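You operate a simulated robot arm through the tools that you are given. There is no shell and no other tool.

Carry out the task below with a simulated robot arm. There is one attempt and no reset: what you move stays moved.

JOB
Swap the empty clip strip for the red one from the strip bin.
Fine: rocker to LOCK before the swap, empty strip into the red tub, bin shut again, clip dial on the new colour.

It is judged by the outcome, as a careful person would: the job done as asked, and still so three seconds after it is handed in. It fails if anything else is knocked over, pushed out of place, dropped, spilled or broken.

ROBOT AND FRAMES
A 6-joint arm with a two-finger gripper, fixed in place. Base frame: the origin is on the floor under the middle of its stand, x ahead of it, y to its left, z up; the work surface is at about z = 0.86. Units: m, degrees, N and s.
It reaches about 1.298 m from its shoulder. Its first joint turns from -149.0 to 149.0 degrees. Payload 1.57 kg.
The tool frame sits at the grasp point between the pads (the TCP): z along the fingers, y along the line on which they close. The tips reach 0.021 m beyond it. The gripper opens to 0.07 m; its body begins 0.05 m behind the TCP.
Orientation is told as [roll, pitch, yaw] about the base's x, y, z axes, in that order, counted from this pose: with the fingers straight down and closing along the base's y, the tool's x points along the base's -x, its y along +y and its z along -z.

CONTROLS
- The arm moves only by the tool nudge_tool. Its argument "targets" is a list that holds one entry, the list of rows, each a list of 7 numbers: the shift along the tool's x, y, z in units of 500 mm (1.0 is 500 mm), then the turn, a rotation vector about the tool's x, y, z in units of 120 degrees (1.0 is 120 degrees), then the gripper command, from -1 (fully open) to 1 (shut), values between in proportion. In form: [[[dx, dy, dz, ax, ay, az, hand], ...]]. A call has 1 to 20 rows; each row is the pose to reach, as a shift and turn from the pose commanded when the call began, along the tool's axes at that moment. A call with a number of a shift or a turn outside -1 to 1 is refused whole. Each row takes 0.2 s and may step no farther than 0.05 m and 8.6 degrees from the row before; otherwise, or with a gripper value out of range, the whole call is refused. A pose out of reach is approached as far as the arm can. The call stops where the force on the tool passes 40 N (or 10 N more than at its start, if that is more) or the arm is blocked; 0.2 s more then pass. The fingers move at their own pace (about 0.1037 m/s each) and stop on an object; they squeeze with about 30 N. The grip force told is the motor's: it shows also when the fingers shut on nothing. Time passes only in rows, and 0.2 s behind the last, so rows that repeat a pose let the fingers close. It gives the time, the measured TCP pose, the force on the tool (base axes), the opening and the grip force at its end, in the units of the frame above (readings bear some noise), with the torque about the TCP (base axes, N m) and any sound that the robot's microphone picked up.
- Cameras (640 x 400 px; columns grow to the right, rows downward): "scene" is fixed at [0.4074, -0.6615, 1.5955]; the picture's right is [0.16, -0.99, 0.00], its down [-0.94, -0.15, -0.30] and it looks along [0.29, 0.05, -0.96] (base axes); focal length 371 px, centre (320, 200). "wrist" rides on the gripper at [0.079, 0.004, -0.081] in the tool frame; the picture's right is [-0.05, 1.00, 0.00], its down [-0.67, -0.04, -0.74] and it looks along [-0.74, -0.04, 0.67] (tool axes); focal length 256 px, centre (320, 200). There is no depth. A picture from a camera that has moved, and an enlarged one, comes with that camera's place and axes in the base frame and with its lens. The place of the scene camera against the robot may be out by one fixed shift of up to 0.025 m in any direction.
- snapshot(camera): a new picture of that camera. It takes no simulated time.
- move_column(by): slides the trunk up (or, below 0, down) by that many m; the arm rides with it, the base frame stays. It gives what a move gives, with no picture.
- close_up(camera, box): a new picture of the part [left, top, right, bottom] of that camera's present view, enlarged. It takes no simulated time.
- job_done(): hands the job in; it is judged then, once.

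Places have to be worked out from the pictures, the camera data and where the tool is seen. Open the gripper and draw the arm clear of the work before you hand the job in, unless the task says otherwise.

The tools are called after ">>>" as name(argument=value, ...) on one line, values as JSON. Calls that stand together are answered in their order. nudge_tool: Moves the arm, as the interface text tells. Its arguments: {"type":"object","properties":{"targets":{"type":"array","items":{"type":"array","items":{"type":"array","items":{"type":"number"}}}}},"required":["targets"]} The other tools are called the same way: move_column (by) moves the trunk up or down; snapshot (camera) takes a picture; close_up (camera, box) takes an enlarged picture of a part of a camera's view; job_done () hands the job in.

At the start:

```text
clock: 0.0
ee_pos: [0.5159, -0.4371, 1.2095]
tcp_rot: [0.0, 0.0, 0.0]
contact_force: [0.4, 0.3, 0.4]
wrist_torque: [0.01, 0.01, 0.06]
gripper_width: 0.07
gripper_force: 0.1
trunk travel left (down, up): [-0.89, 0.08]
```

scene: 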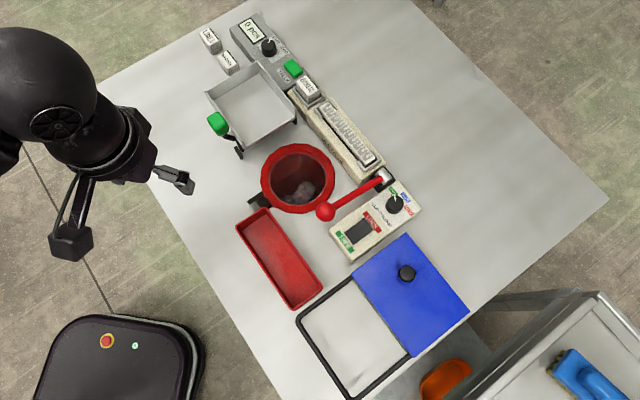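
wrist: 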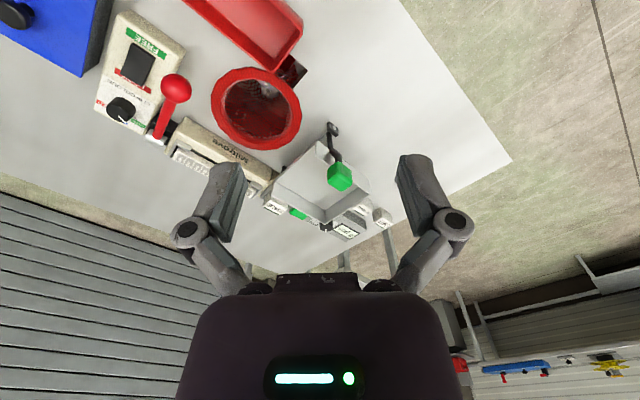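

I start by looking closely at the scene to identify the parts: tubs, clip machine, rocker, dial, and bin.

>>> close_up(camera="scene", box=[300, 150, 480, 270])

>>> close_up(camera="scene", box=[190, 0, 400, 150])

>>> close_up(camera="scene", box=[220, 200, 480, 400])

>>> close_up(camera="wrist", box=[0, 0, 320, 200])

```text
3.33 times, centred on (390, 210) of scene
camera zoom: at [0.4074, -0.6615, 1.5955], right [0.16, -0.99, 0.0], down [-0.94, -0.15, -0.3], along [0.29, 0.05, -0.96], focal length 1236 px, centre (87, 167)
```

zoom: 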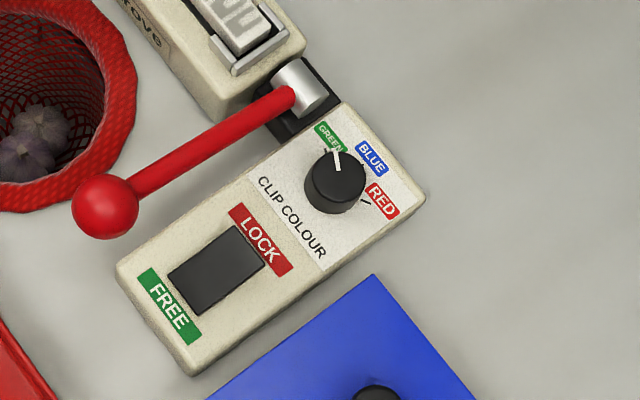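

```text
2.67 times, centred on (295, 75) of scene
camera zoom: at [0.4074, -0.6615, 1.5955], right [0.16, -0.99, 0.0], down [-0.94, -0.15, -0.3], along [0.29, 0.05, -0.96], focal length 989 px, centre (387, 533)
```

zoom: 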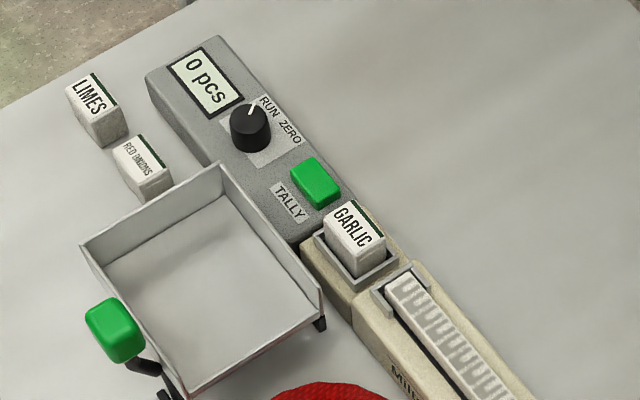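

```text
2.00 times, centred on (350, 300) of scene
camera zoom: at [0.4074, -0.6615, 1.5955], right [0.16, -0.99, 0.0], down [-0.94, -0.15, -0.3], along [0.29, 0.05, -0.96], focal length 742 px, centre (260, 0)
```

zoom: 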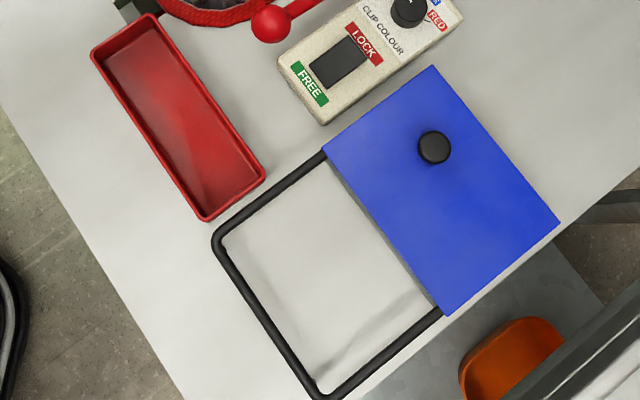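

```text
2.00 times, centred on (160, 100) of wrist
camera zoom: at [0.4374, -0.4318, 1.2905], right [0.05, 1.0, 0.0], down [0.67, -0.04, 0.74], along [0.74, -0.04, -0.67], focal length 512 px, centre (640, 400)
```

zoom: 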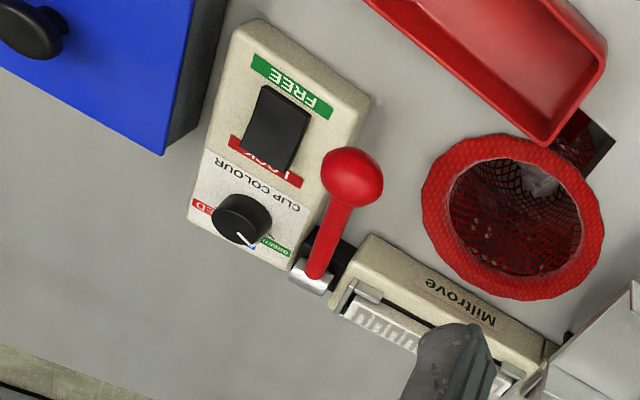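

The control box has LOCK/FREE rocker, dial on GREEN; the Miltrove clip machine holds a whitish strip; the blue lid with knob sits on the bin with a rail frame. I move the wrist camera sideways at the same height to get a better look at the machine and the bin.

>>> nudge_tool(targets=[[[0.01, -0.09, 0, 0, 0, 0, -1], [0.02, -0.18, 0, 0, 0, 0, -1], [0.03, -0.27, 0, 0, 0, 0, -1], [0.04, -0.36, 0, 0, 0, 0, -1], [0.05, -0.44, 0, 0, 0, 0, -1], [0.05, -0.44, 0, 0, 0, 0, -1]]])

```text
clock: 1.4
ee_pos: [0.4899, -0.6558, 1.2098]
tcp_rot: [-0.1, 0.0, 0.0]
contact_force: [-0.3, 0.1, 0.0]
wrist_torque: [0.01, 0.02, -0.04]
gripper_width: 0.0698
gripper_force: 0.0
trunk travel left (down, up): [-0.89, 0.08]
```

The arm is at (0.49, -0.656, 1.21). I take a wrist picture and enlargements.

>>> snapshot(camera="wrist")

>>> close_up(camera="wrist", box=[220, 60, 480, 220])

>>> snapshot(camera="scene")

```text
taken
camera wrist: at [0.4128, -0.6518, 1.2908], right [0.05, 1.0, 0.0], down [0.67, -0.03, 0.74], along [0.74, -0.04, -0.67], focal length 256 px, centre (320, 200)
```

wrist: 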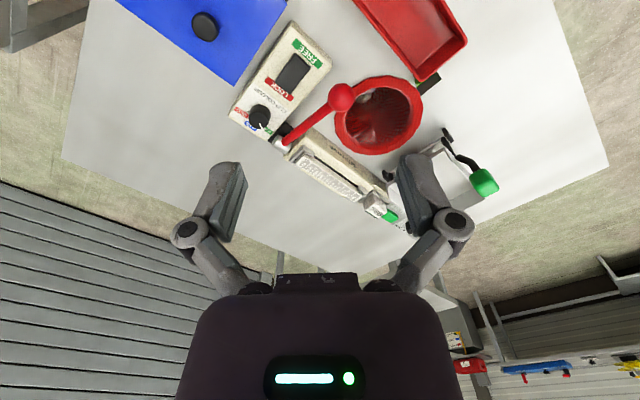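

```text
2.46 times, centred on (350, 140) of wrist
camera zoom: at [0.4128, -0.6518, 1.2908], right [0.05, 1.0, 0.0], down [0.67, -0.03, 0.74], along [0.74, -0.04, -0.67], focal length 630 px, centre (246, 348)
```

zoom: 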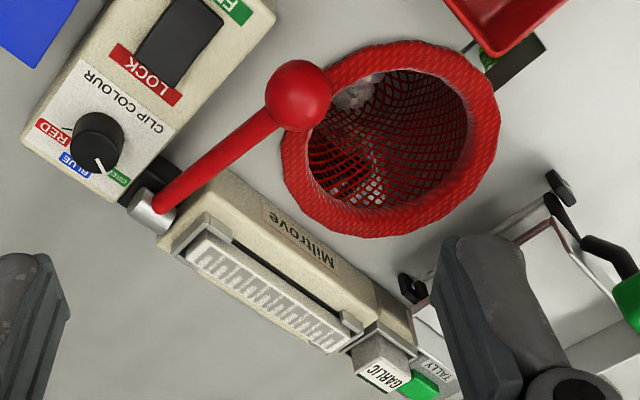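

```text
taken
```

scene: 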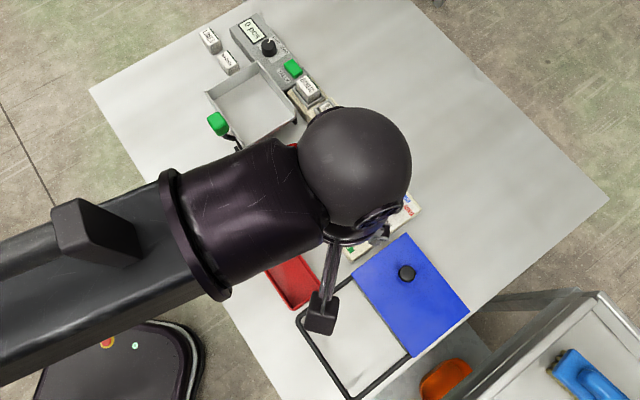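

I see the machine, the strip on top (with end bracket), the lever, dial box and bin. I zoom into the rocker/dial and the strip further.

>>> close_up(camera="wrist", box=[220, 20, 340, 140])

>>> close_up(camera="wrist", box=[270, 120, 430, 230])

>>> close_up(camera="wrist", box=[80, 0, 340, 140])

```text
3.33 times, centred on (280, 80) of wrist
camera zoom: at [0.4128, -0.6518, 1.2908], right [0.05, 1.0, 0.0], down [0.67, -0.03, 0.74], along [0.74, -0.04, -0.67], focal length 853 px, centre (453, 600)
```

zoom: 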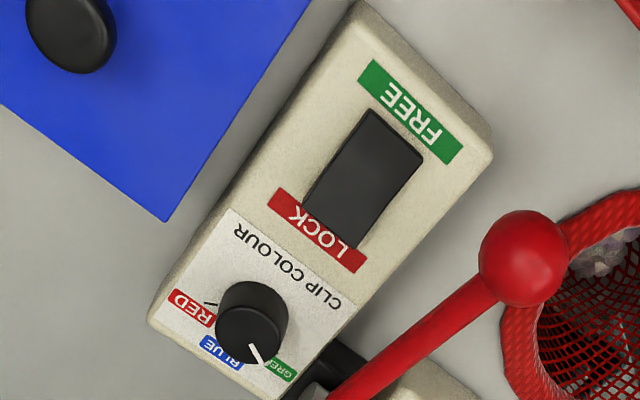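

```text
3.64 times, centred on (350, 175) of wrist
camera zoom: at [0.4128, -0.6518, 1.2908], right [0.05, 1.0, 0.0], down [0.67, -0.03, 0.74], along [0.74, -0.04, -0.67], focal length 931 px, centre (211, 291)
```

zoom: 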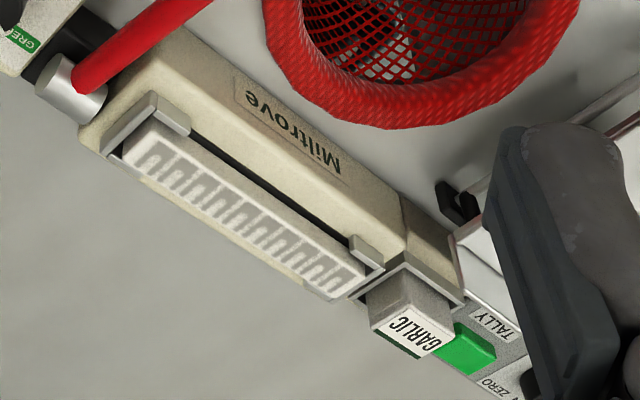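

```text
2.46 times, centred on (210, 70) of wrist
camera zoom: at [0.4128, -0.6518, 1.2908], right [0.05, 1.0, 0.0], down [0.67, -0.03, 0.74], along [0.74, -0.04, -0.67], focal length 630 px, centre (591, 520)
```

zoom: 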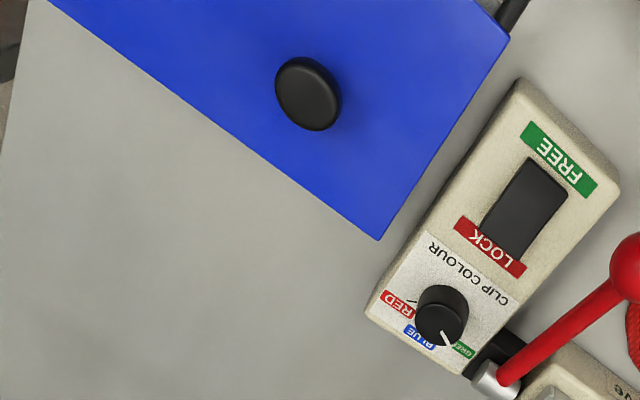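

Triangulating the two wrist views gives: rocker centre ≈ (0.564, -0.698, 0.902) with LOCK end ≈ (0.584, -0.715), lever ball ≈ (0.58, -0.63, 0.953), lid knob ≈ (0.497, -0.797, 0.924). I move above the rocker's LOCK end turning the tool 48° to align with the bench layout, closing the fingers.

>>> nudge_tool(targets=[[[-0.03, -0.018, 0.053, 0, 0, -0.0667, 0], [-0.06, -0.037, 0.107, 0, 0, -0.1333, 1], [-0.089, -0.055, 0.16, 0, 0, -0.2, 1], [-0.119, -0.073, 0.213, 0, 0, -0.2667, 1], [-0.148, -0.092, 0.267, 0, 0, -0.3333, 1], [-0.178, -0.11, 0.32, 0, 0, -0.4, 1], [-0.178, -0.11, 0.32, 0, 0, -0.4, 1]]])

>>> snapshot(camera="wrist")

>>> snapshot(camera="scene")

```text
clock: 3.0
ee_pos: [0.5816, -0.7129, 1.2094]
tcp_rot: [0.1, 0.0, 48.1]
contact_force: [-0.6, 0.1, -1.0]
wrist_torque: [0.03, 0.01, -0.02]
gripper_width: 0.0
gripper_force: 28.3
out of reach, approached as far as the arm can: row 1, 2, 3, 4, 5, 6, 7
trunk travel left (down, up): [-0.89, 0.08]
```

```text
taken
camera wrist: at [0.5277, -0.7684, 1.2907], right [-0.71, 0.71, 0.0], down [0.47, 0.47, 0.74], along [0.53, 0.53, -0.67], focal length 256 px, centre (320, 200)
```

wrist: 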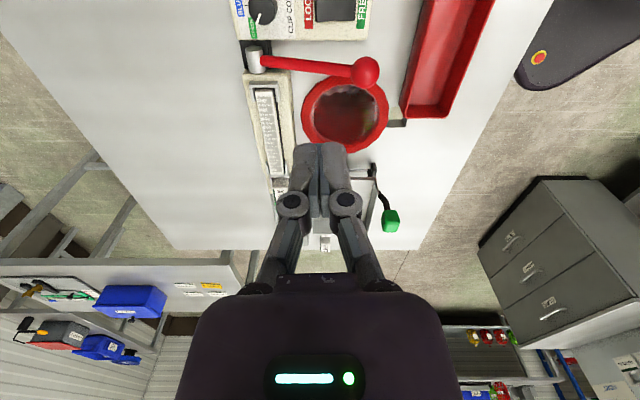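

```text
taken
```

scene: 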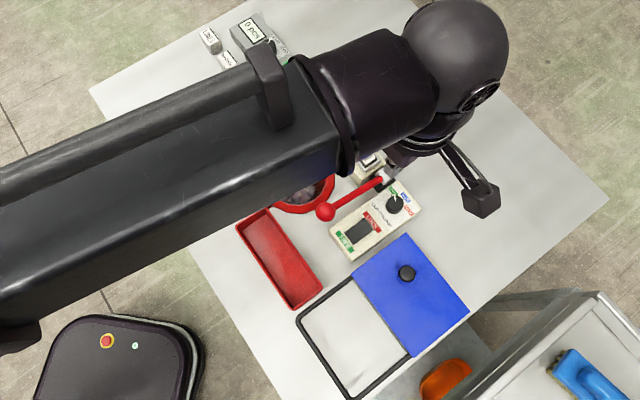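

The arm stayed at z = 1.209 (out of reach lower), so the trunk must come down. I lower it by 0.1 m, watching the readings.

>>> move_column(by=-0.1)

>>> snapshot(camera="scene")

```text
clock: 4.3
ee_pos: [0.5828, -0.712, 1.1084]
tcp_rot: [0.0, 0.0, 47.9]
contact_force: [-0.1, -1.0, -0.9]
wrist_torque: [0.0, 0.01, -0.03]
gripper_width: 0.0001
gripper_force: 28.4
trunk travel left (down, up): [-0.79, 0.18]
```

```text
taken
```

scene: 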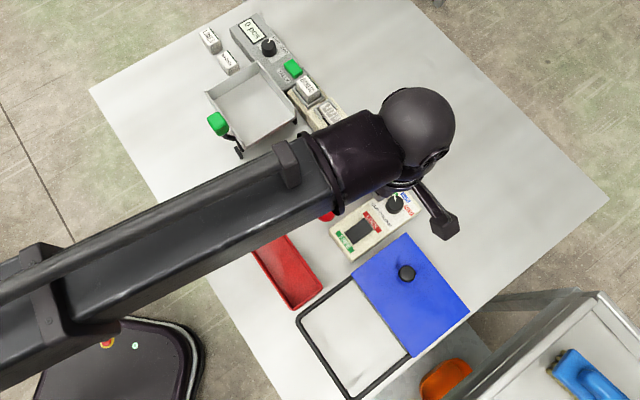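

The tool followed the trunk down to z = 1.108. I test a small 2 cm downward nudge to see whether the arm now has downward freedom.

>>> nudge_tool(targets=[[[0, 0, 0.04, 0, 0, 0, 1], [0, 0, 0.04, 0, 0, 0, 1]]])

>>> snapshot(camera="wrist")

```text
clock: 4.9
ee_pos: [0.5815, -0.7125, 1.1093]
tcp_rot: [0.0, 0.1, 48.0]
contact_force: [0.0, 0.4, 0.3]
wrist_torque: [-0.03, -0.01, 0.01]
gripper_width: 0.0001
gripper_force: 28.6
out of reach, approached as far as the arm can: row 1, 2
trunk travel left (down, up): [-0.79, 0.18]
```

```text
taken
camera wrist: at [0.5276, -0.7685, 1.1905], right [-0.71, 0.71, 0.0], down [0.47, 0.47, 0.74], along [0.53, 0.53, -0.67], focal length 256 px, centre (320, 200)
```

wrist: 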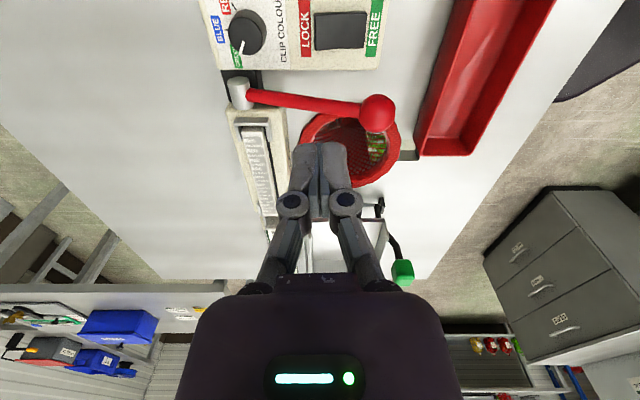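

The arm is at its lower limit relative to the trunk, so I'll raise the tool 0.3 m with the arm and then lower the trunk by 0.3 m to give the arm working room below.

>>> nudge_tool(targets=[[[0, 0, -0.09, 0, 0, 0, 1], [0, 0, -0.18, 0, 0, 0, 1], [0, 0, -0.27, 0, 0, 0, 1], [0, 0, -0.36, 0, 0, 0, 1], [0, 0, -0.45, 0, 0, 0, 1], [0, 0, -0.54, 0, 0, 0, 1], [0, 0, -0.6, 0, 0, 0, 1], [0, 0, -0.6, 0, 0, 0, 1]]])

```text
clock: 6.7
ee_pos: [0.5815, -0.7135, 1.1095]
tcp_rot: [0.0, 0.1, 48.0]
contact_force: [-0.4, 0.1, -0.3]
wrist_torque: [0.01, 0.01, -0.01]
gripper_width: 0.0001
gripper_force: 28.3
out of reach, approached as far as the arm can: row 1, 2, 3, 4, 5, 6, 7, 8
trunk travel left (down, up): [-0.79, 0.18]
```

Neither up nor down moves z, so it seems the arm's height is set by the trunk. I test a small tilt and a small lateral move to learn what the arm can do.

>>> nudge_tool(targets=[[[0, 0, 0, 0, 0.04, 0, 1], [0, 0, 0, 0, 0.04, 0, 1]]])

>>> nudge_tool(targets=[[[0.02, 0, 0, 0, 0, 0, 1], [0.02, 0, 0, 0, 0, 0, 1]]])

```text
clock: 7.3
ee_pos: [0.5817, -0.7129, 1.1107]
tcp_rot: [0.0, 4.8, 48.0]
contact_force: [-0.7, 0.0, -0.3]
wrist_torque: [0.0, 0.0, 0.01]
gripper_width: 0.0
gripper_force: 28.4
trunk travel left (down, up): [-0.79, 0.18]
```

```text
clock: 7.9
ee_pos: [0.5765, -0.7202, 1.1086]
tcp_rot: [0.0, 4.7, 48.1]
contact_force: [-0.4, 1.1, -0.2]
wrist_torque: [0.01, 0.0, -0.01]
gripper_width: 0.0
gripper_force: 28.5
trunk travel left (down, up): [-0.79, 0.18]
```

Tilt and lateral moves work. I undo the tilt and test a tiny vertical move again, up 1 cm.

>>> nudge_tool(targets=[[[-0.02, 0, 0, 0, -0.04, 0, 1], [-0.02, 0, 0, 0, -0.04, 0, 1]]])

>>> nudge_tool(targets=[[[0, 0, -0.02, 0, 0, 0, 1], [0, 0, -0.02, 0, 0, 0, 1]]])

>>> nudge_tool(targets=[[[0, 0, 0.02, 0, 0, 0, 1], [0, 0, 0.02, 0, 0, 0, 1]]])

```text
clock: 8.5
ee_pos: [0.5825, -0.7137, 1.1099]
tcp_rot: [0.0, 0.0, 48.0]
contact_force: [-0.5, -0.1, 0.3]
wrist_torque: [-0.05, -0.01, 0.0]
gripper_width: 0.0001
gripper_force: 28.8
trunk travel left (down, up): [-0.79, 0.18]
```

```text
clock: 9.1
ee_pos: [0.5824, -0.7142, 1.109]
tcp_rot: [0.1, 0.0, 48.1]
contact_force: [-0.2, 0.1, -0.6]
wrist_torque: [0.02, 0.01, 0.04]
gripper_width: 0.0
gripper_force: 28.0
out of reach, approached as far as the arm can: row 1, 2
trunk travel left (down, up): [-0.79, 0.18]
```

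```text
clock: 9.7
ee_pos: [0.5821, -0.7147, 1.1092]
tcp_rot: [0.0, 0.0, 48.0]
contact_force: [0.3, 0.9, -0.3]
wrist_torque: [0.0, -0.01, 0.01]
gripper_width: 0.0
gripper_force: 28.4
out of reach, approached as far as the arm can: row 1, 2
trunk travel left (down, up): [-0.79, 0.18]
```

So height comes only from the trunk column, with the arm handling x/y, yaw and tilt. I zoom on the rocker in the current wrist view to judge its state.

>>> close_up(camera="wrist", box=[190, 0, 400, 110])

>>> close_up(camera="wrist", box=[200, 70, 420, 240])

>>> close_up(camera="scene", box=[310, 180, 430, 270])

```text
3.05 times, centred on (295, 55) of wrist
camera zoom: at [0.5276, -0.7702, 1.1905], right [-0.71, 0.71, 0.0], down [0.47, 0.47, 0.74], along [0.53, 0.53, -0.67], focal length 780 px, centre (396, 642)
```

zoom: 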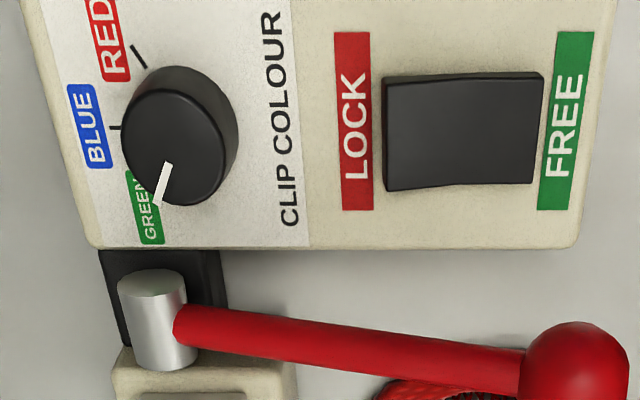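

```text
2.35 times, centred on (310, 155) of wrist
camera zoom: at [0.5276, -0.7702, 1.1905], right [-0.71, 0.71, 0.0], down [0.47, 0.47, 0.74], along [0.53, 0.53, -0.67], focal length 602 px, centre (344, 306)
```

zoom: 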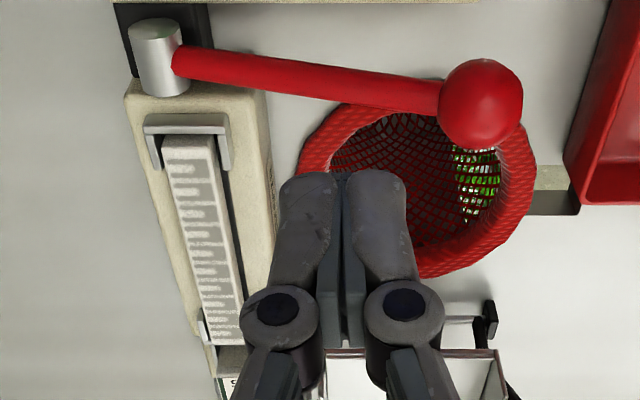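

```text
4.44 times, centred on (370, 225) of scene
camera zoom: at [0.4074, -0.6615, 1.5955], right [0.16, -0.99, 0.0], down [-0.94, -0.15, -0.3], along [0.29, 0.05, -0.96], focal length 1648 px, centre (98, 89)
```

zoom: 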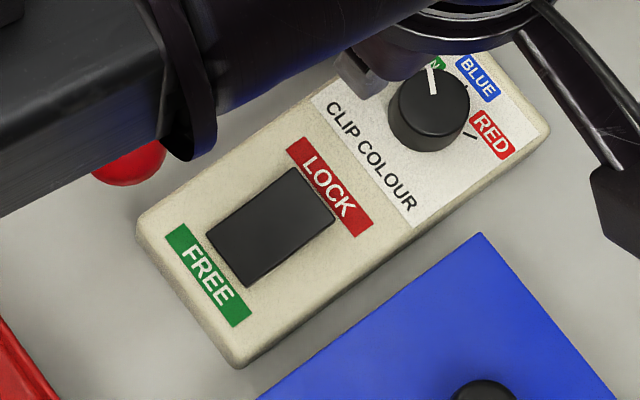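

The rocker's LOCK end stands proud (FREE is pressed now). I shift 6 mm along the tool's y to sit over the outer LOCK half and lower the trunk 0.15 m.

>>> nudge_tool(targets=[[[0, 0.0124, 0, 0, 0, 0, 1], [0, 0.0124, 0, 0, 0, 0, 1]]])

>>> move_column(by=-0.15)

>>> snapshot(camera="wrist")

>>> snapshot(camera="scene")

```text
clock: 10.3
ee_pos: [0.5776, -0.7099, 1.1077]
tcp_rot: [0.0, 0.0, 48.0]
contact_force: [0.7, 0.6, 0.6]
wrist_torque: [-0.05, -0.02, 0.0]
gripper_width: 0.0001
gripper_force: 28.5
trunk travel left (down, up): [-0.79, 0.18]
```

```text
clock: 12.1
ee_pos: [0.5762, -0.7098, 0.9588]
tcp_rot: [0.0, 0.0, 48.0]
contact_force: [0.1, 1.0, 0.3]
wrist_torque: [0.0, 0.04, -0.02]
gripper_width: 0.0
gripper_force: 28.4
trunk travel left (down, up): [-0.64, 0.33]
```

```text
taken
camera wrist: at [0.5231, -0.7662, 1.0406], right [-0.71, 0.71, 0.0], down [0.47, 0.47, 0.74], along [0.53, 0.53, -0.67], focal length 256 px, centre (320, 200)
```

wrist: 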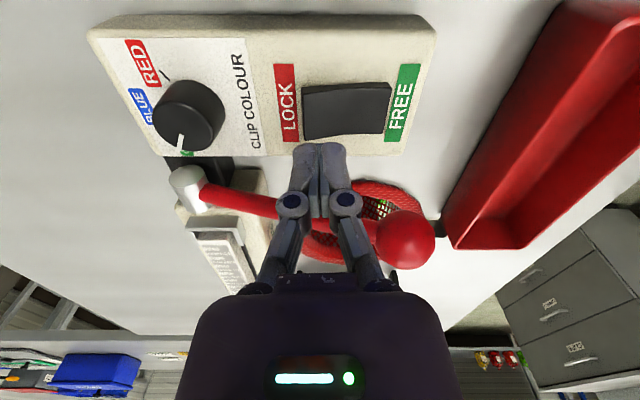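

```text
taken
```

scene: 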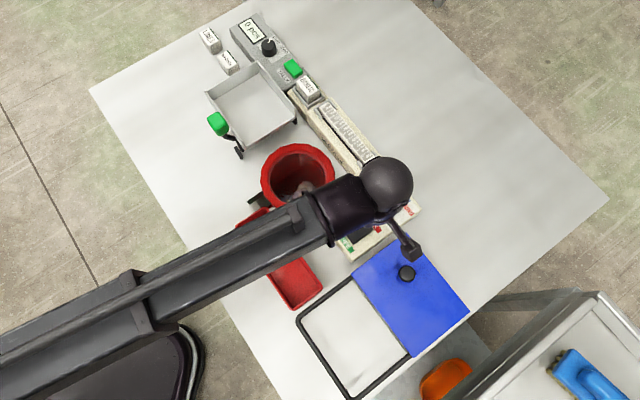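

The tip is about 16 mm from the rocker's middle towards LOCK and centred across it. I nudge 2 mm further towards LOCK, then lower in small steps.

>>> nudge_tool(targets=[[[0, -0.004, 0, 0, 0, 0, 1], [0, -0.004, 0, 0, 0, 0, 1]]])

>>> move_column(by=-0.02)

>>> snapshot(camera="wrist")

```text
clock: 12.7
ee_pos: [0.5793, -0.712, 0.9591]
tcp_rot: [0.1, 0.0, 48.0]
contact_force: [-0.6, 0.5, 0.0]
wrist_torque: [0.01, 0.01, 0.0]
gripper_width: 0.0001
gripper_force: 28.8
trunk travel left (down, up): [-0.64, 0.33]
```

```text
clock: 13.3
ee_pos: [0.5785, -0.7117, 0.9395]
tcp_rot: [0.0, 0.0, 48.0]
contact_force: [-0.1, 0.0, -0.2]
wrist_torque: [0.02, 0.02, 0.01]
gripper_width: 0.0
gripper_force: 29.2
trunk travel left (down, up): [-0.62, 0.35]
```

```text
taken
camera wrist: at [0.5244, -0.7674, 1.0205], right [-0.71, 0.71, 0.0], down [0.47, 0.47, 0.74], along [0.53, 0.53, -0.67], focal length 256 px, centre (320, 200)
```

wrist: 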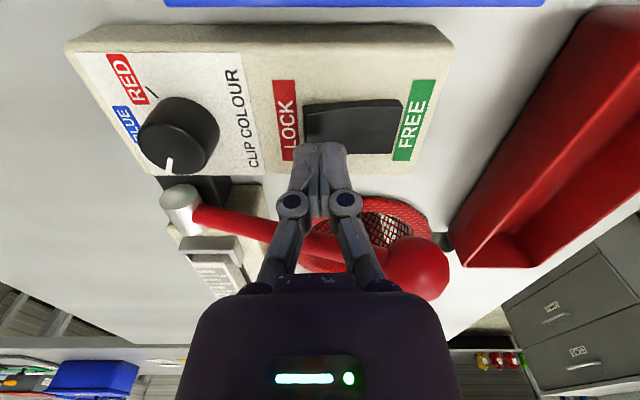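

Tip is at about z=0.918, just above the rocker's raised LOCK end with no contact. I lower another 8 mm.

>>> move_column(by=-0.008)

>>> close_up(camera="wrist", box=[230, 70, 450, 210])

```text
clock: 13.9
ee_pos: [0.5803, -0.7123, 0.9308]
tcp_rot: [0.0, 0.0, 48.0]
contact_force: [0.3, 0.0, -0.3]
wrist_torque: [0.0, 0.0, 0.04]
gripper_width: 0.0
gripper_force: 28.6
trunk travel left (down, up): [-0.612, 0.358]
```

```text
2.86 times, centred on (340, 140) of wrist
camera zoom: at [0.5244, -0.7674, 1.0125], right [-0.71, 0.71, 0.0], down [0.47, 0.47, 0.74], along [0.53, 0.53, -0.67], focal length 731 px, centre (263, 371)
```

zoom: 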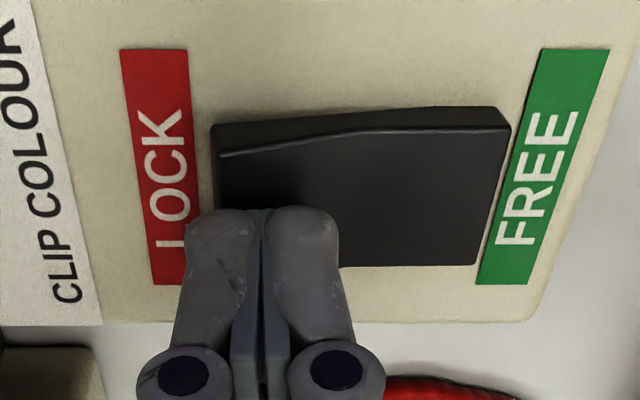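

The rocker's LOCK half slopes up as expected and the fingers hover over it. I lower in 4 mm steps until I feel it flip.

>>> move_column(by=-0.005)

>>> move_column(by=-0.004)

>>> close_up(camera="wrist", box=[230, 70, 450, 210])

```text
clock: 14.5
ee_pos: [0.5787, -0.7111, 0.9267]
tcp_rot: [0.0, 0.0, 48.0]
contact_force: [1.0, 0.9, -0.2]
wrist_torque: [-0.02, 0.01, 0.01]
gripper_width: 0.0002
gripper_force: 28.8
trunk travel left (down, up): [-0.607, 0.363]
```

```text
clock: 15.0
ee_pos: [0.5796, -0.711, 0.9249]
tcp_rot: [-0.2, 0.1, 48.0]
contact_force: [7.0, -8.7, 28.7]
wrist_torque: [0.03, -0.06, 0.05]
gripper_width: 0.0001
gripper_force: 28.5
trunk travel left (down, up): [-0.603, 0.367]
```

```text
2.86 times, centred on (340, 140) of wrist
camera zoom: at [0.5241, -0.7671, 1.0056], right [-0.71, 0.71, 0.0], down [0.47, 0.47, 0.74], along [0.53, 0.52, -0.67], focal length 731 px, centre (263, 371)
```

zoom: 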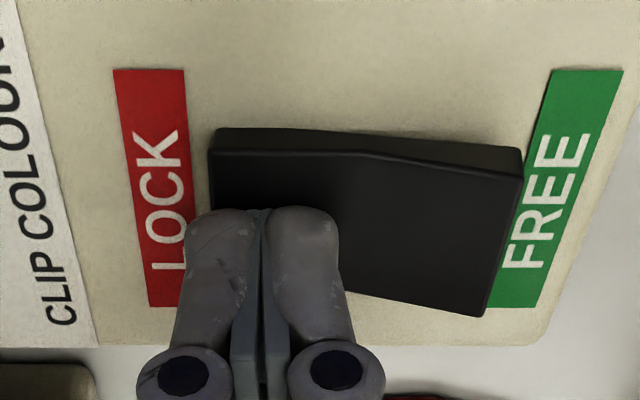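

The rocker has flipped: the FREE end is now raised and the LOCK end pressed. I raise the trunk and check that it stays.

>>> move_column(by=0.03)

>>> close_up(camera="wrist", box=[190, 30, 450, 210])

```text
clock: 15.7
ee_pos: [0.5789, -0.7116, 0.9529]
tcp_rot: [0.0, 0.0, 48.1]
contact_force: [-0.4, -0.2, -0.6]
wrist_torque: [-0.03, 0.0, 0.01]
gripper_width: 0.0
gripper_force: 28.7
trunk travel left (down, up): [-0.633, 0.337]
```

```text
2.22 times, centred on (320, 120) of wrist
camera zoom: at [0.5242, -0.7673, 1.0335], right [-0.71, 0.71, 0.0], down [0.47, 0.47, 0.74], along [0.53, 0.53, -0.67], focal length 569 px, centre (320, 378)
```

zoom: 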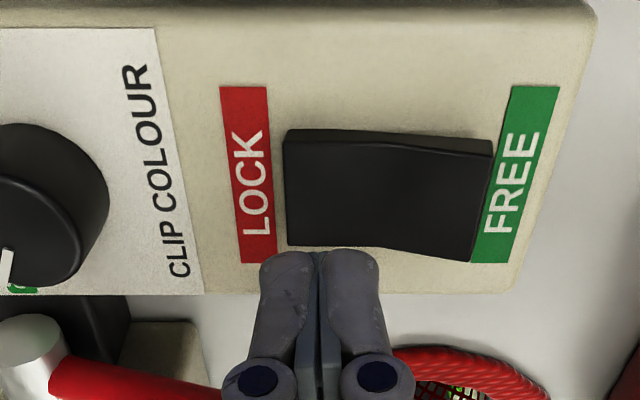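

Rocker holds in LOCK. Now I raise the trunk and move beside the machine's lever end to inspect the strip from close by, opening the gripper.

>>> move_column(by=0.1)

>>> nudge_tool(targets=[[[-0.036, -0.058, 0, 0, 0, 0, 1], [-0.072, -0.117, 0, 0, 0, 0, -1], [-0.1077, -0.175, 0, 0, 0, 0, -1], [-0.1077, -0.175, 0, 0, 0, 0, -1]]])

>>> snapshot(camera="wrist")

>>> close_up(camera="wrist", box=[220, 60, 420, 210])

```text
clock: 17.1
ee_pos: [0.5799, -0.7124, 1.0523]
tcp_rot: [0.0, 0.1, 48.1]
contact_force: [0.0, 0.0, -0.7]
wrist_torque: [-0.02, 0.01, 0.0]
gripper_width: 0.0
gripper_force: 28.9
trunk travel left (down, up): [-0.733, 0.237]
```

```text
clock: 18.1
ee_pos: [0.6806, -0.7304, 1.0534]
tcp_rot: [0.0, 0.0, 48.0]
contact_force: [0.3, -0.1, -0.2]
wrist_torque: [0.01, 0.0, 0.0]
gripper_width: 0.07
gripper_force: 0.1
trunk travel left (down, up): [-0.733, 0.237]
```

```text
taken
camera wrist: at [0.6259, -0.7864, 1.1337], right [-0.71, 0.71, 0.0], down [0.47, 0.47, 0.74], along [0.53, 0.53, -0.67], focal length 256 px, centre (320, 200)
```

wrist: 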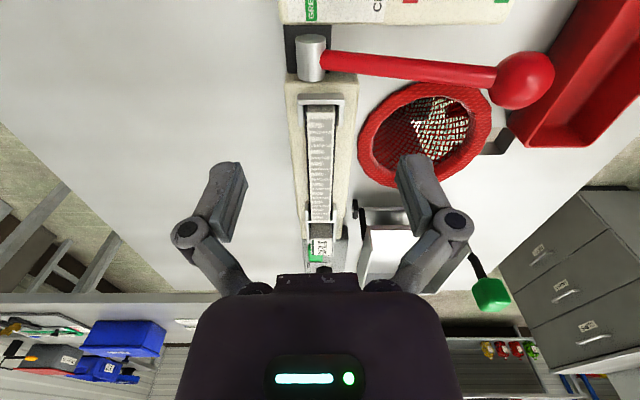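

```text
2.67 times, centred on (320, 135) of wrist
camera zoom: at [0.6259, -0.7864, 1.1337], right [-0.71, 0.71, 0.0], down [0.47, 0.47, 0.74], along [0.53, 0.53, -0.67], focal length 683 px, centre (320, 373)
```

zoom: 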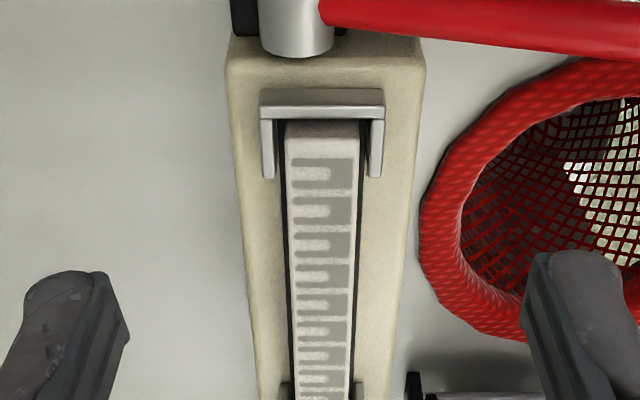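

The strip sits in a slot with U-brackets at both ends, running from about (0.705,-0.707) to (0.8175,-0.595), axis ≈45°, top ≈ z 0.92. I rotate the tool by -90° and look at the machine side-on to see how proud the strip stands.

>>> nudge_tool(targets=[[[-0.02, 0.02, 0, 0, 0, 0.0682, -1], [-0.04, 0.041, 0, 0, 0, 0.1364, -1], [-0.061, 0.0615, 0, 0, 0, 0.2045, -1], [-0.082, 0.082, 0, 0, 0, 0.2727, -1], [-0.102, 0.1025, 0, 0, 0, 0.3409, -1], [-0.1226, 0.123, 0, 0, 0, 0.4091, -1], [-0.143, 0.1436, 0, 0, 0, 0.4773, -1], [-0.1635, 0.164, 0, 0, 0, 0.5455, -1], [-0.184, 0.1846, 0, 0, 0, 0.6136, -1], [-0.2044, 0.205, 0, 0, 0, 0.6818, -1], [-0.2248, 0.2256, 0, 0, 0, 0.75, -1], [-0.2248, 0.2256, 0, 0, 0, 0.75, -1]]])

>>> snapshot(camera="wrist")

>>> close_up(camera="wrist", box=[200, 60, 440, 210])

```text
clock: 20.7
ee_pos: [0.6724, -0.5705, 1.0527]
tcp_rot: [0.0, 0.0, -42.0]
contact_force: [0.5, -0.1, -0.8]
wrist_torque: [0.0, -0.05, -0.02]
gripper_width: 0.0699
gripper_force: 0.1
trunk travel left (down, up): [-0.733, 0.237]
```

```text
taken
camera wrist: at [0.6175, -0.5141, 1.1334], right [0.71, 0.71, 0.0], down [0.47, -0.47, 0.74], along [0.53, -0.53, -0.67], focal length 256 px, centre (320, 200)
```

wrist: 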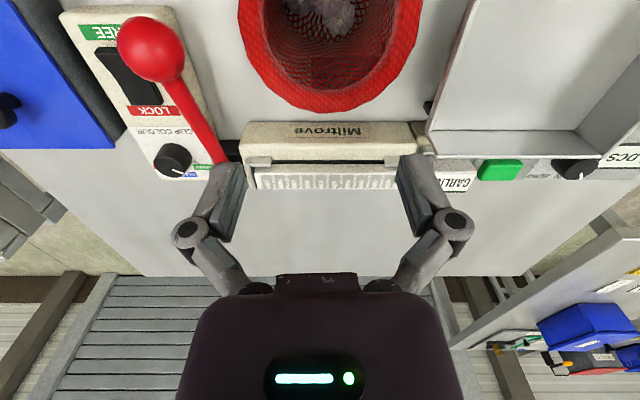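

```text
2.67 times, centred on (320, 135) of wrist
camera zoom: at [0.6175, -0.5141, 1.1334], right [0.71, 0.71, 0.0], down [0.47, -0.47, 0.74], along [0.53, -0.53, -0.67], focal length 683 px, centre (320, 373)
```

zoom: 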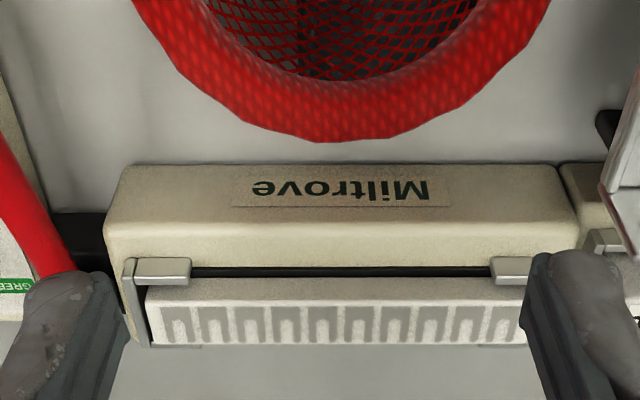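

The strip stands roughly 1 cm proud of the machine with its middle free between the end brackets; I estimate its middle at (0.763,-0.649), top z≈0.926, axis 45°. I go above it with yaw 45° so that the fingers straddle it.

>>> nudge_tool(targets=[[[-0.022, 0.0004, 0, 0, 0, -0.0659, -1], [-0.0436, 0.0008, 0, 0, 0, -0.1318, -1], [-0.0653, 0.0013, 0, 0, 0, -0.1977, -1], [-0.0871, 0.0017, 0, 0, 0, -0.2636, -1], [-0.1089, 0.0021, 0, 0, 0, -0.3295, -1], [-0.1307, 0.0025, 0, 0, 0, -0.3955, -1], [-0.1525, 0.0029, 0, 0, 0, -0.4614, -1], [-0.1743, 0.0033, 0, 0, 0, -0.5273, -1], [-0.196, 0.0038, 0, 0, 0, -0.5932, -1], [-0.2178, 0.0042, 0, 0, 0, -0.6591, -1], [-0.2396, 0.0046, 0, 0, 0, -0.725, -1], [-0.2396, 0.0046, 0, 0, 0, -0.725, -1]]])

>>> snapshot(camera="wrist")

>>> snapshot(camera="scene")

```text
clock: 23.3
ee_pos: [0.7624, -0.6491, 1.0516]
tcp_rot: [0.0, 0.0, 45.2]
contact_force: [0.6, -0.1, -0.4]
wrist_torque: [0.04, -0.01, -0.02]
gripper_width: 0.0697
gripper_force: 0.1
trunk travel left (down, up): [-0.733, 0.237]
```

```text
taken
camera wrist: at [0.7052, -0.7023, 1.1336], right [-0.67, 0.74, 0.0], down [0.5, 0.45, 0.74], along [0.55, 0.5, -0.67], focal length 256 px, centre (320, 200)
```

wrist: 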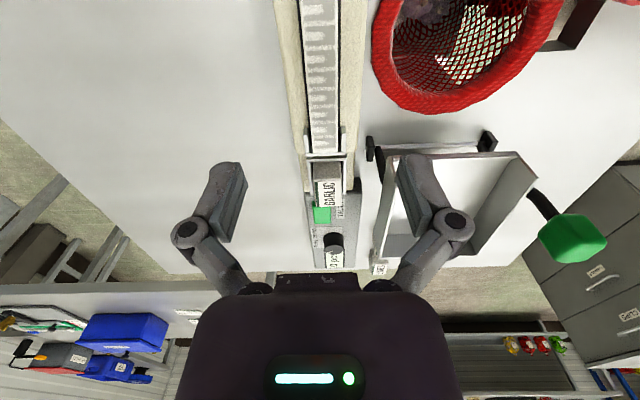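

```text
taken
```

scene: 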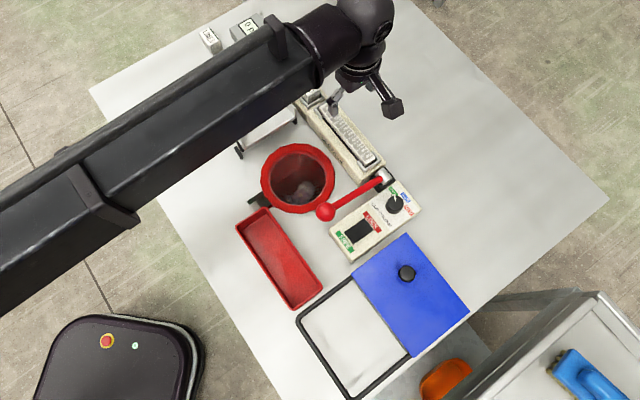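

I zoom on the strip below the fingers to check the lateral alignment before lowering.

>>> close_up(camera="wrist", box=[250, 0, 410, 100])

>>> close_up(camera="scene", box=[280, 60, 440, 180])

```text
4.00 times, centred on (330, 50) of wrist
camera zoom: at [0.7052, -0.7023, 1.1336], right [-0.67, 0.74, 0.0], down [0.5, 0.45, 0.74], along [0.55, 0.5, -0.67], focal length 1024 px, centre (280, 800)
```

zoom: 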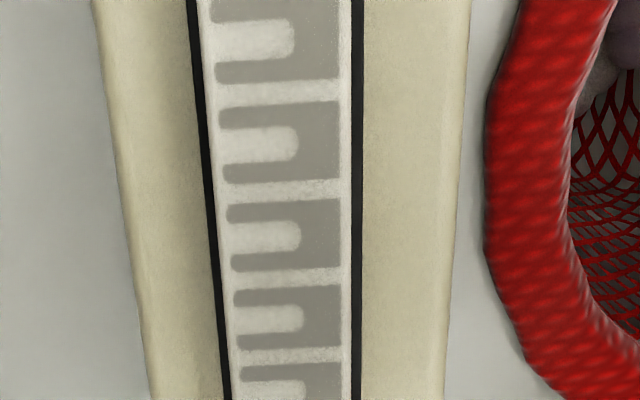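

```text
3.33 times, centred on (360, 120) of scene
camera zoom: at [0.4074, -0.6615, 1.5955], right [0.16, -0.99, 0.0], down [-0.94, -0.15, -0.3], along [0.29, 0.05, -0.96], focal length 1236 px, centre (187, 467)
```

zoom: 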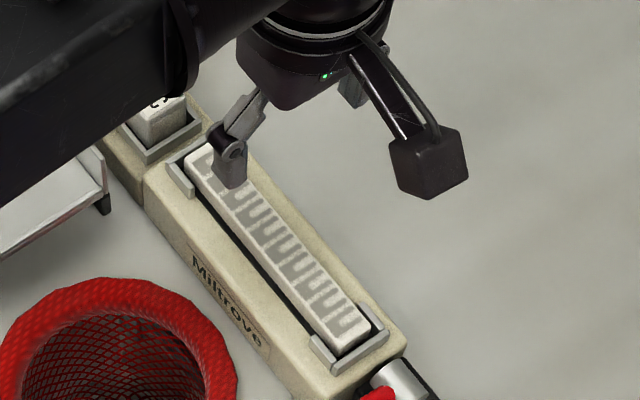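

Strip axis is 45.1°, only ~1.3 mm to the tool's +y. I correct this and lower the trunk by 0.10 m.

>>> nudge_tool(targets=[[[0, 0.0026, 0, 0, 0, 0, -1], [0, 0.0026, 0, 0, 0, 0, -1]]])

>>> move_column(by=-0.1)

>>> snapshot(camera="wrist")

>>> close_up(camera="scene", box=[280, 60, 440, 180])

```text
clock: 23.9
ee_pos: [0.7611, -0.6492, 1.0529]
tcp_rot: [0.1, -0.1, 45.0]
contact_force: [-0.5, -0.1, -0.6]
wrist_torque: [-0.03, -0.01, 0.04]
gripper_width: 0.0701
gripper_force: 0.1
trunk travel left (down, up): [-0.733, 0.237]
```

```text
clock: 25.2
ee_pos: [0.761, -0.6476, 0.9523]
tcp_rot: [0.0, 0.1, 45.0]
contact_force: [-0.5, 0.9, 0.1]
wrist_torque: [0.03, -0.01, -0.01]
gripper_width: 0.07
gripper_force: 0.0
trunk travel left (down, up): [-0.633, 0.337]
```

```text
taken
camera wrist: at [0.7039, -0.7015, 1.0336], right [-0.67, 0.74, 0.0], down [0.5, 0.45, 0.74], along [0.55, 0.5, -0.67], focal length 256 px, centre (320, 200)
```

wrist: 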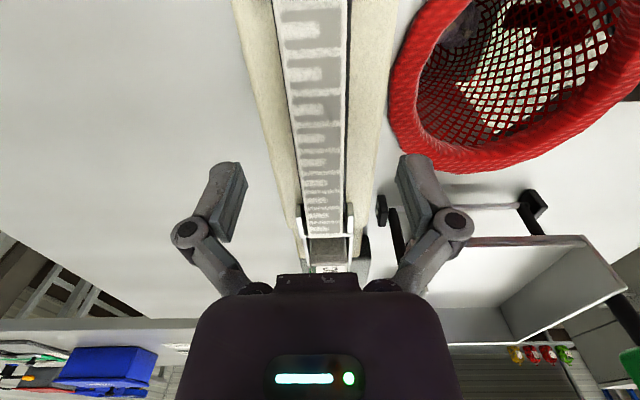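

```text
3.33 times, centred on (360, 120) of scene
camera zoom: at [0.4074, -0.6615, 1.5955], right [0.16, -0.99, 0.0], down [-0.94, -0.15, -0.3], along [0.29, 0.05, -0.96], focal length 1236 px, centre (187, 467)
```

zoom: 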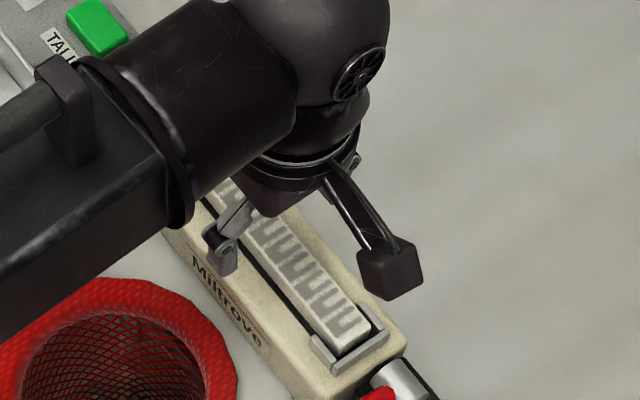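

The fingers straddle the strip with tips at ≈0.931. I lower 12 mm more, then 4 mm, watching the force.

>>> move_column(by=-0.012)

>>> move_column(by=-0.004)

>>> snapshot(camera="wrist")

```text
clock: 25.8
ee_pos: [0.7601, -0.6483, 0.9394]
tcp_rot: [0.0, 0.0, 45.1]
contact_force: [0.7, -0.2, 1.2]
wrist_torque: [-0.01, 0.0, 0.04]
gripper_width: 0.0699
gripper_force: 0.0
trunk travel left (down, up): [-0.621, 0.349]
```

```text
clock: 26.3
ee_pos: [0.7617, -0.6478, 0.9365]
tcp_rot: [0.0, 0.0, 44.9]
contact_force: [-0.1, 0.1, 0.5]
wrist_torque: [-0.03, 0.0, -0.01]
gripper_width: 0.0699
gripper_force: 0.2
trunk travel left (down, up): [-0.617, 0.353]
```

```text
taken
camera wrist: at [0.704, -0.7015, 1.0175], right [-0.67, 0.74, 0.0], down [0.5, 0.45, 0.74], along [0.55, 0.5, -0.67], focal length 256 px, centre (320, 200)
```

wrist: 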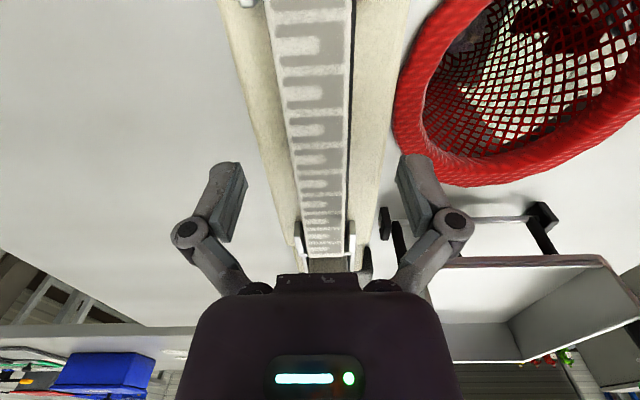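

Geometry puts the machine top at ≈0.908 and the strip top at ≈0.929, so tips at 0.9155 are in the right band. I lower 3 mm more and close the fingers on the strip.

>>> move_column(by=-0.003)

>>> nudge_tool(targets=[[[0, 0, 0, 0, 0, 0, 0], [0, 0, 0, 0, 0, 0, 0.3], [0, 0, 0, 0, 0, 0, 0.6], [0, 0, 0, 0, 0, 0, 1], [0, 0, 0, 0, 0, 0, 1]]])

>>> snapshot(camera="wrist")

```text
clock: 26.9
ee_pos: [0.761, -0.6489, 0.932]
tcp_rot: [0.0, 0.0, 45.0]
contact_force: [0.3, -0.6, 0.6]
wrist_torque: [-0.04, 0.0, -0.02]
gripper_width: 0.0698
gripper_force: 0.0
trunk travel left (down, up): [-0.614, 0.356]
```

```text
clock: 28.1
ee_pos: [0.7612, -0.6476, 0.9331]
tcp_rot: [0.0, 0.1, 45.1]
contact_force: [0.6, -0.1, 1.4]
wrist_torque: [-0.01, -0.02, -0.01]
gripper_width: 0.0239
gripper_force: 29.5
trunk travel left (down, up): [-0.614, 0.356]
```

```text
taken
camera wrist: at [0.7039, -0.7014, 1.0146], right [-0.67, 0.74, 0.0], down [0.5, 0.45, 0.74], along [0.55, 0.5, -0.67], focal length 256 px, centre (320, 200)
```

wrist: 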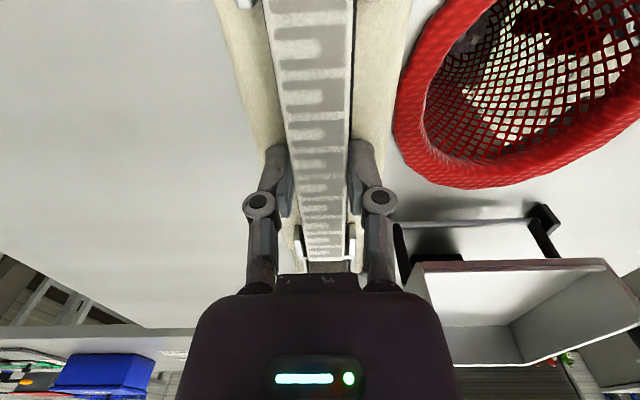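

The strip is gripped (24 mm wide). I lift it 1.5 cm first and check the force, then further.

>>> move_column(by=0.015)

>>> close_up(camera="scene", box=[280, 60, 440, 180])

>>> snapshot(camera="wrist")

```text
clock: 28.7
ee_pos: [0.7612, -0.6484, 0.949]
tcp_rot: [0.0, 0.0, 45.0]
contact_force: [-0.4, 1.1, -0.9]
wrist_torque: [-0.01, -0.02, -0.02]
gripper_width: 0.0241
gripper_force: 29.9
trunk travel left (down, up): [-0.629, 0.341]
```

```text
3.33 times, centred on (360, 120) of scene
camera zoom: at [0.4074, -0.6615, 1.5955], right [0.16, -0.99, 0.0], down [-0.94, -0.15, -0.3], along [0.29, 0.05, -0.96], focal length 1236 px, centre (187, 467)
```

zoom: 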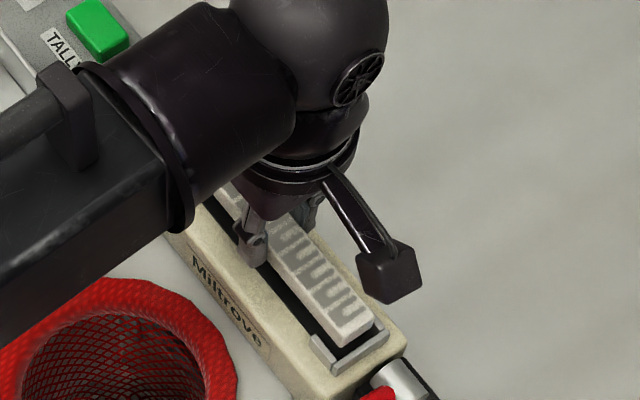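

```text
taken
camera wrist: at [0.7041, -0.7016, 1.0294], right [-0.67, 0.74, 0.0], down [0.5, 0.45, 0.74], along [0.55, 0.5, -0.67], focal length 256 px, centre (320, 200)
```

wrist: 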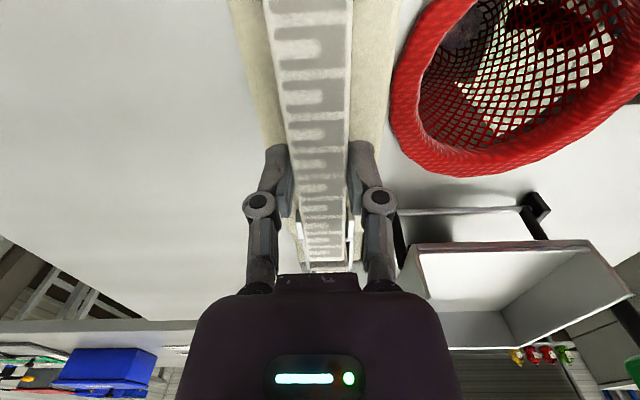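

The strip lifts freely. I raise it 0.11 m more to clear everything and look.

>>> move_column(by=0.11)

>>> snapshot(camera="scene")

>>> snapshot(camera="wrist")

>>> close_up(camera="scene", box=[280, 40, 440, 180])

```text
clock: 30.1
ee_pos: [0.7623, -0.6478, 1.0588]
tcp_rot: [-0.1, 0.0, 45.0]
contact_force: [0.3, 0.0, -0.2]
wrist_torque: [-0.02, 0.0, -0.02]
gripper_width: 0.0239
gripper_force: 29.8
trunk travel left (down, up): [-0.739, 0.231]
```

```text
taken
```

scene: 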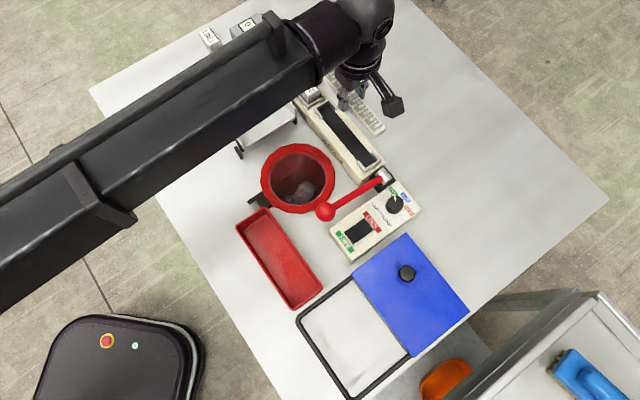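

```text
taken
camera wrist: at [0.7041, -0.7016, 1.1393], right [-0.67, 0.74, 0.0], down [0.5, 0.45, 0.74], along [0.55, 0.5, -0.67], focal length 256 px, centre (320, 200)
```

wrist: 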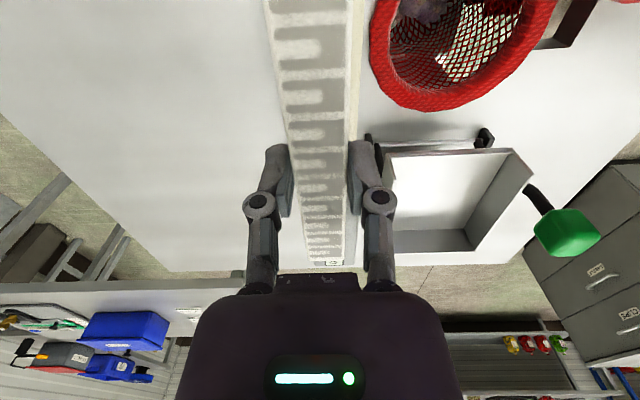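

```text
2.86 times, centred on (360, 110) of scene
camera zoom: at [0.4074, -0.6615, 1.5955], right [0.16, -0.99, 0.0], down [-0.94, -0.15, -0.3], along [0.29, 0.05, -0.96], focal length 1060 px, centre (206, 457)
```

zoom: 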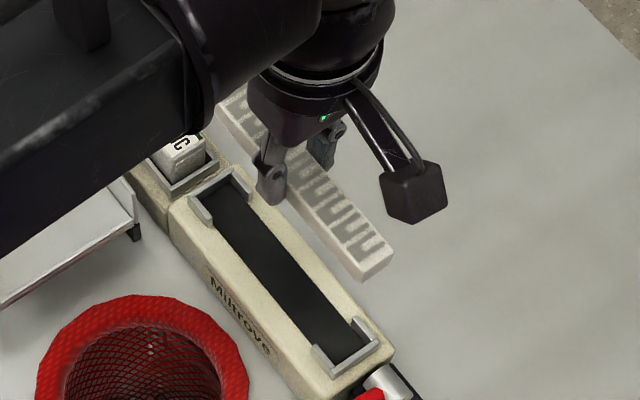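

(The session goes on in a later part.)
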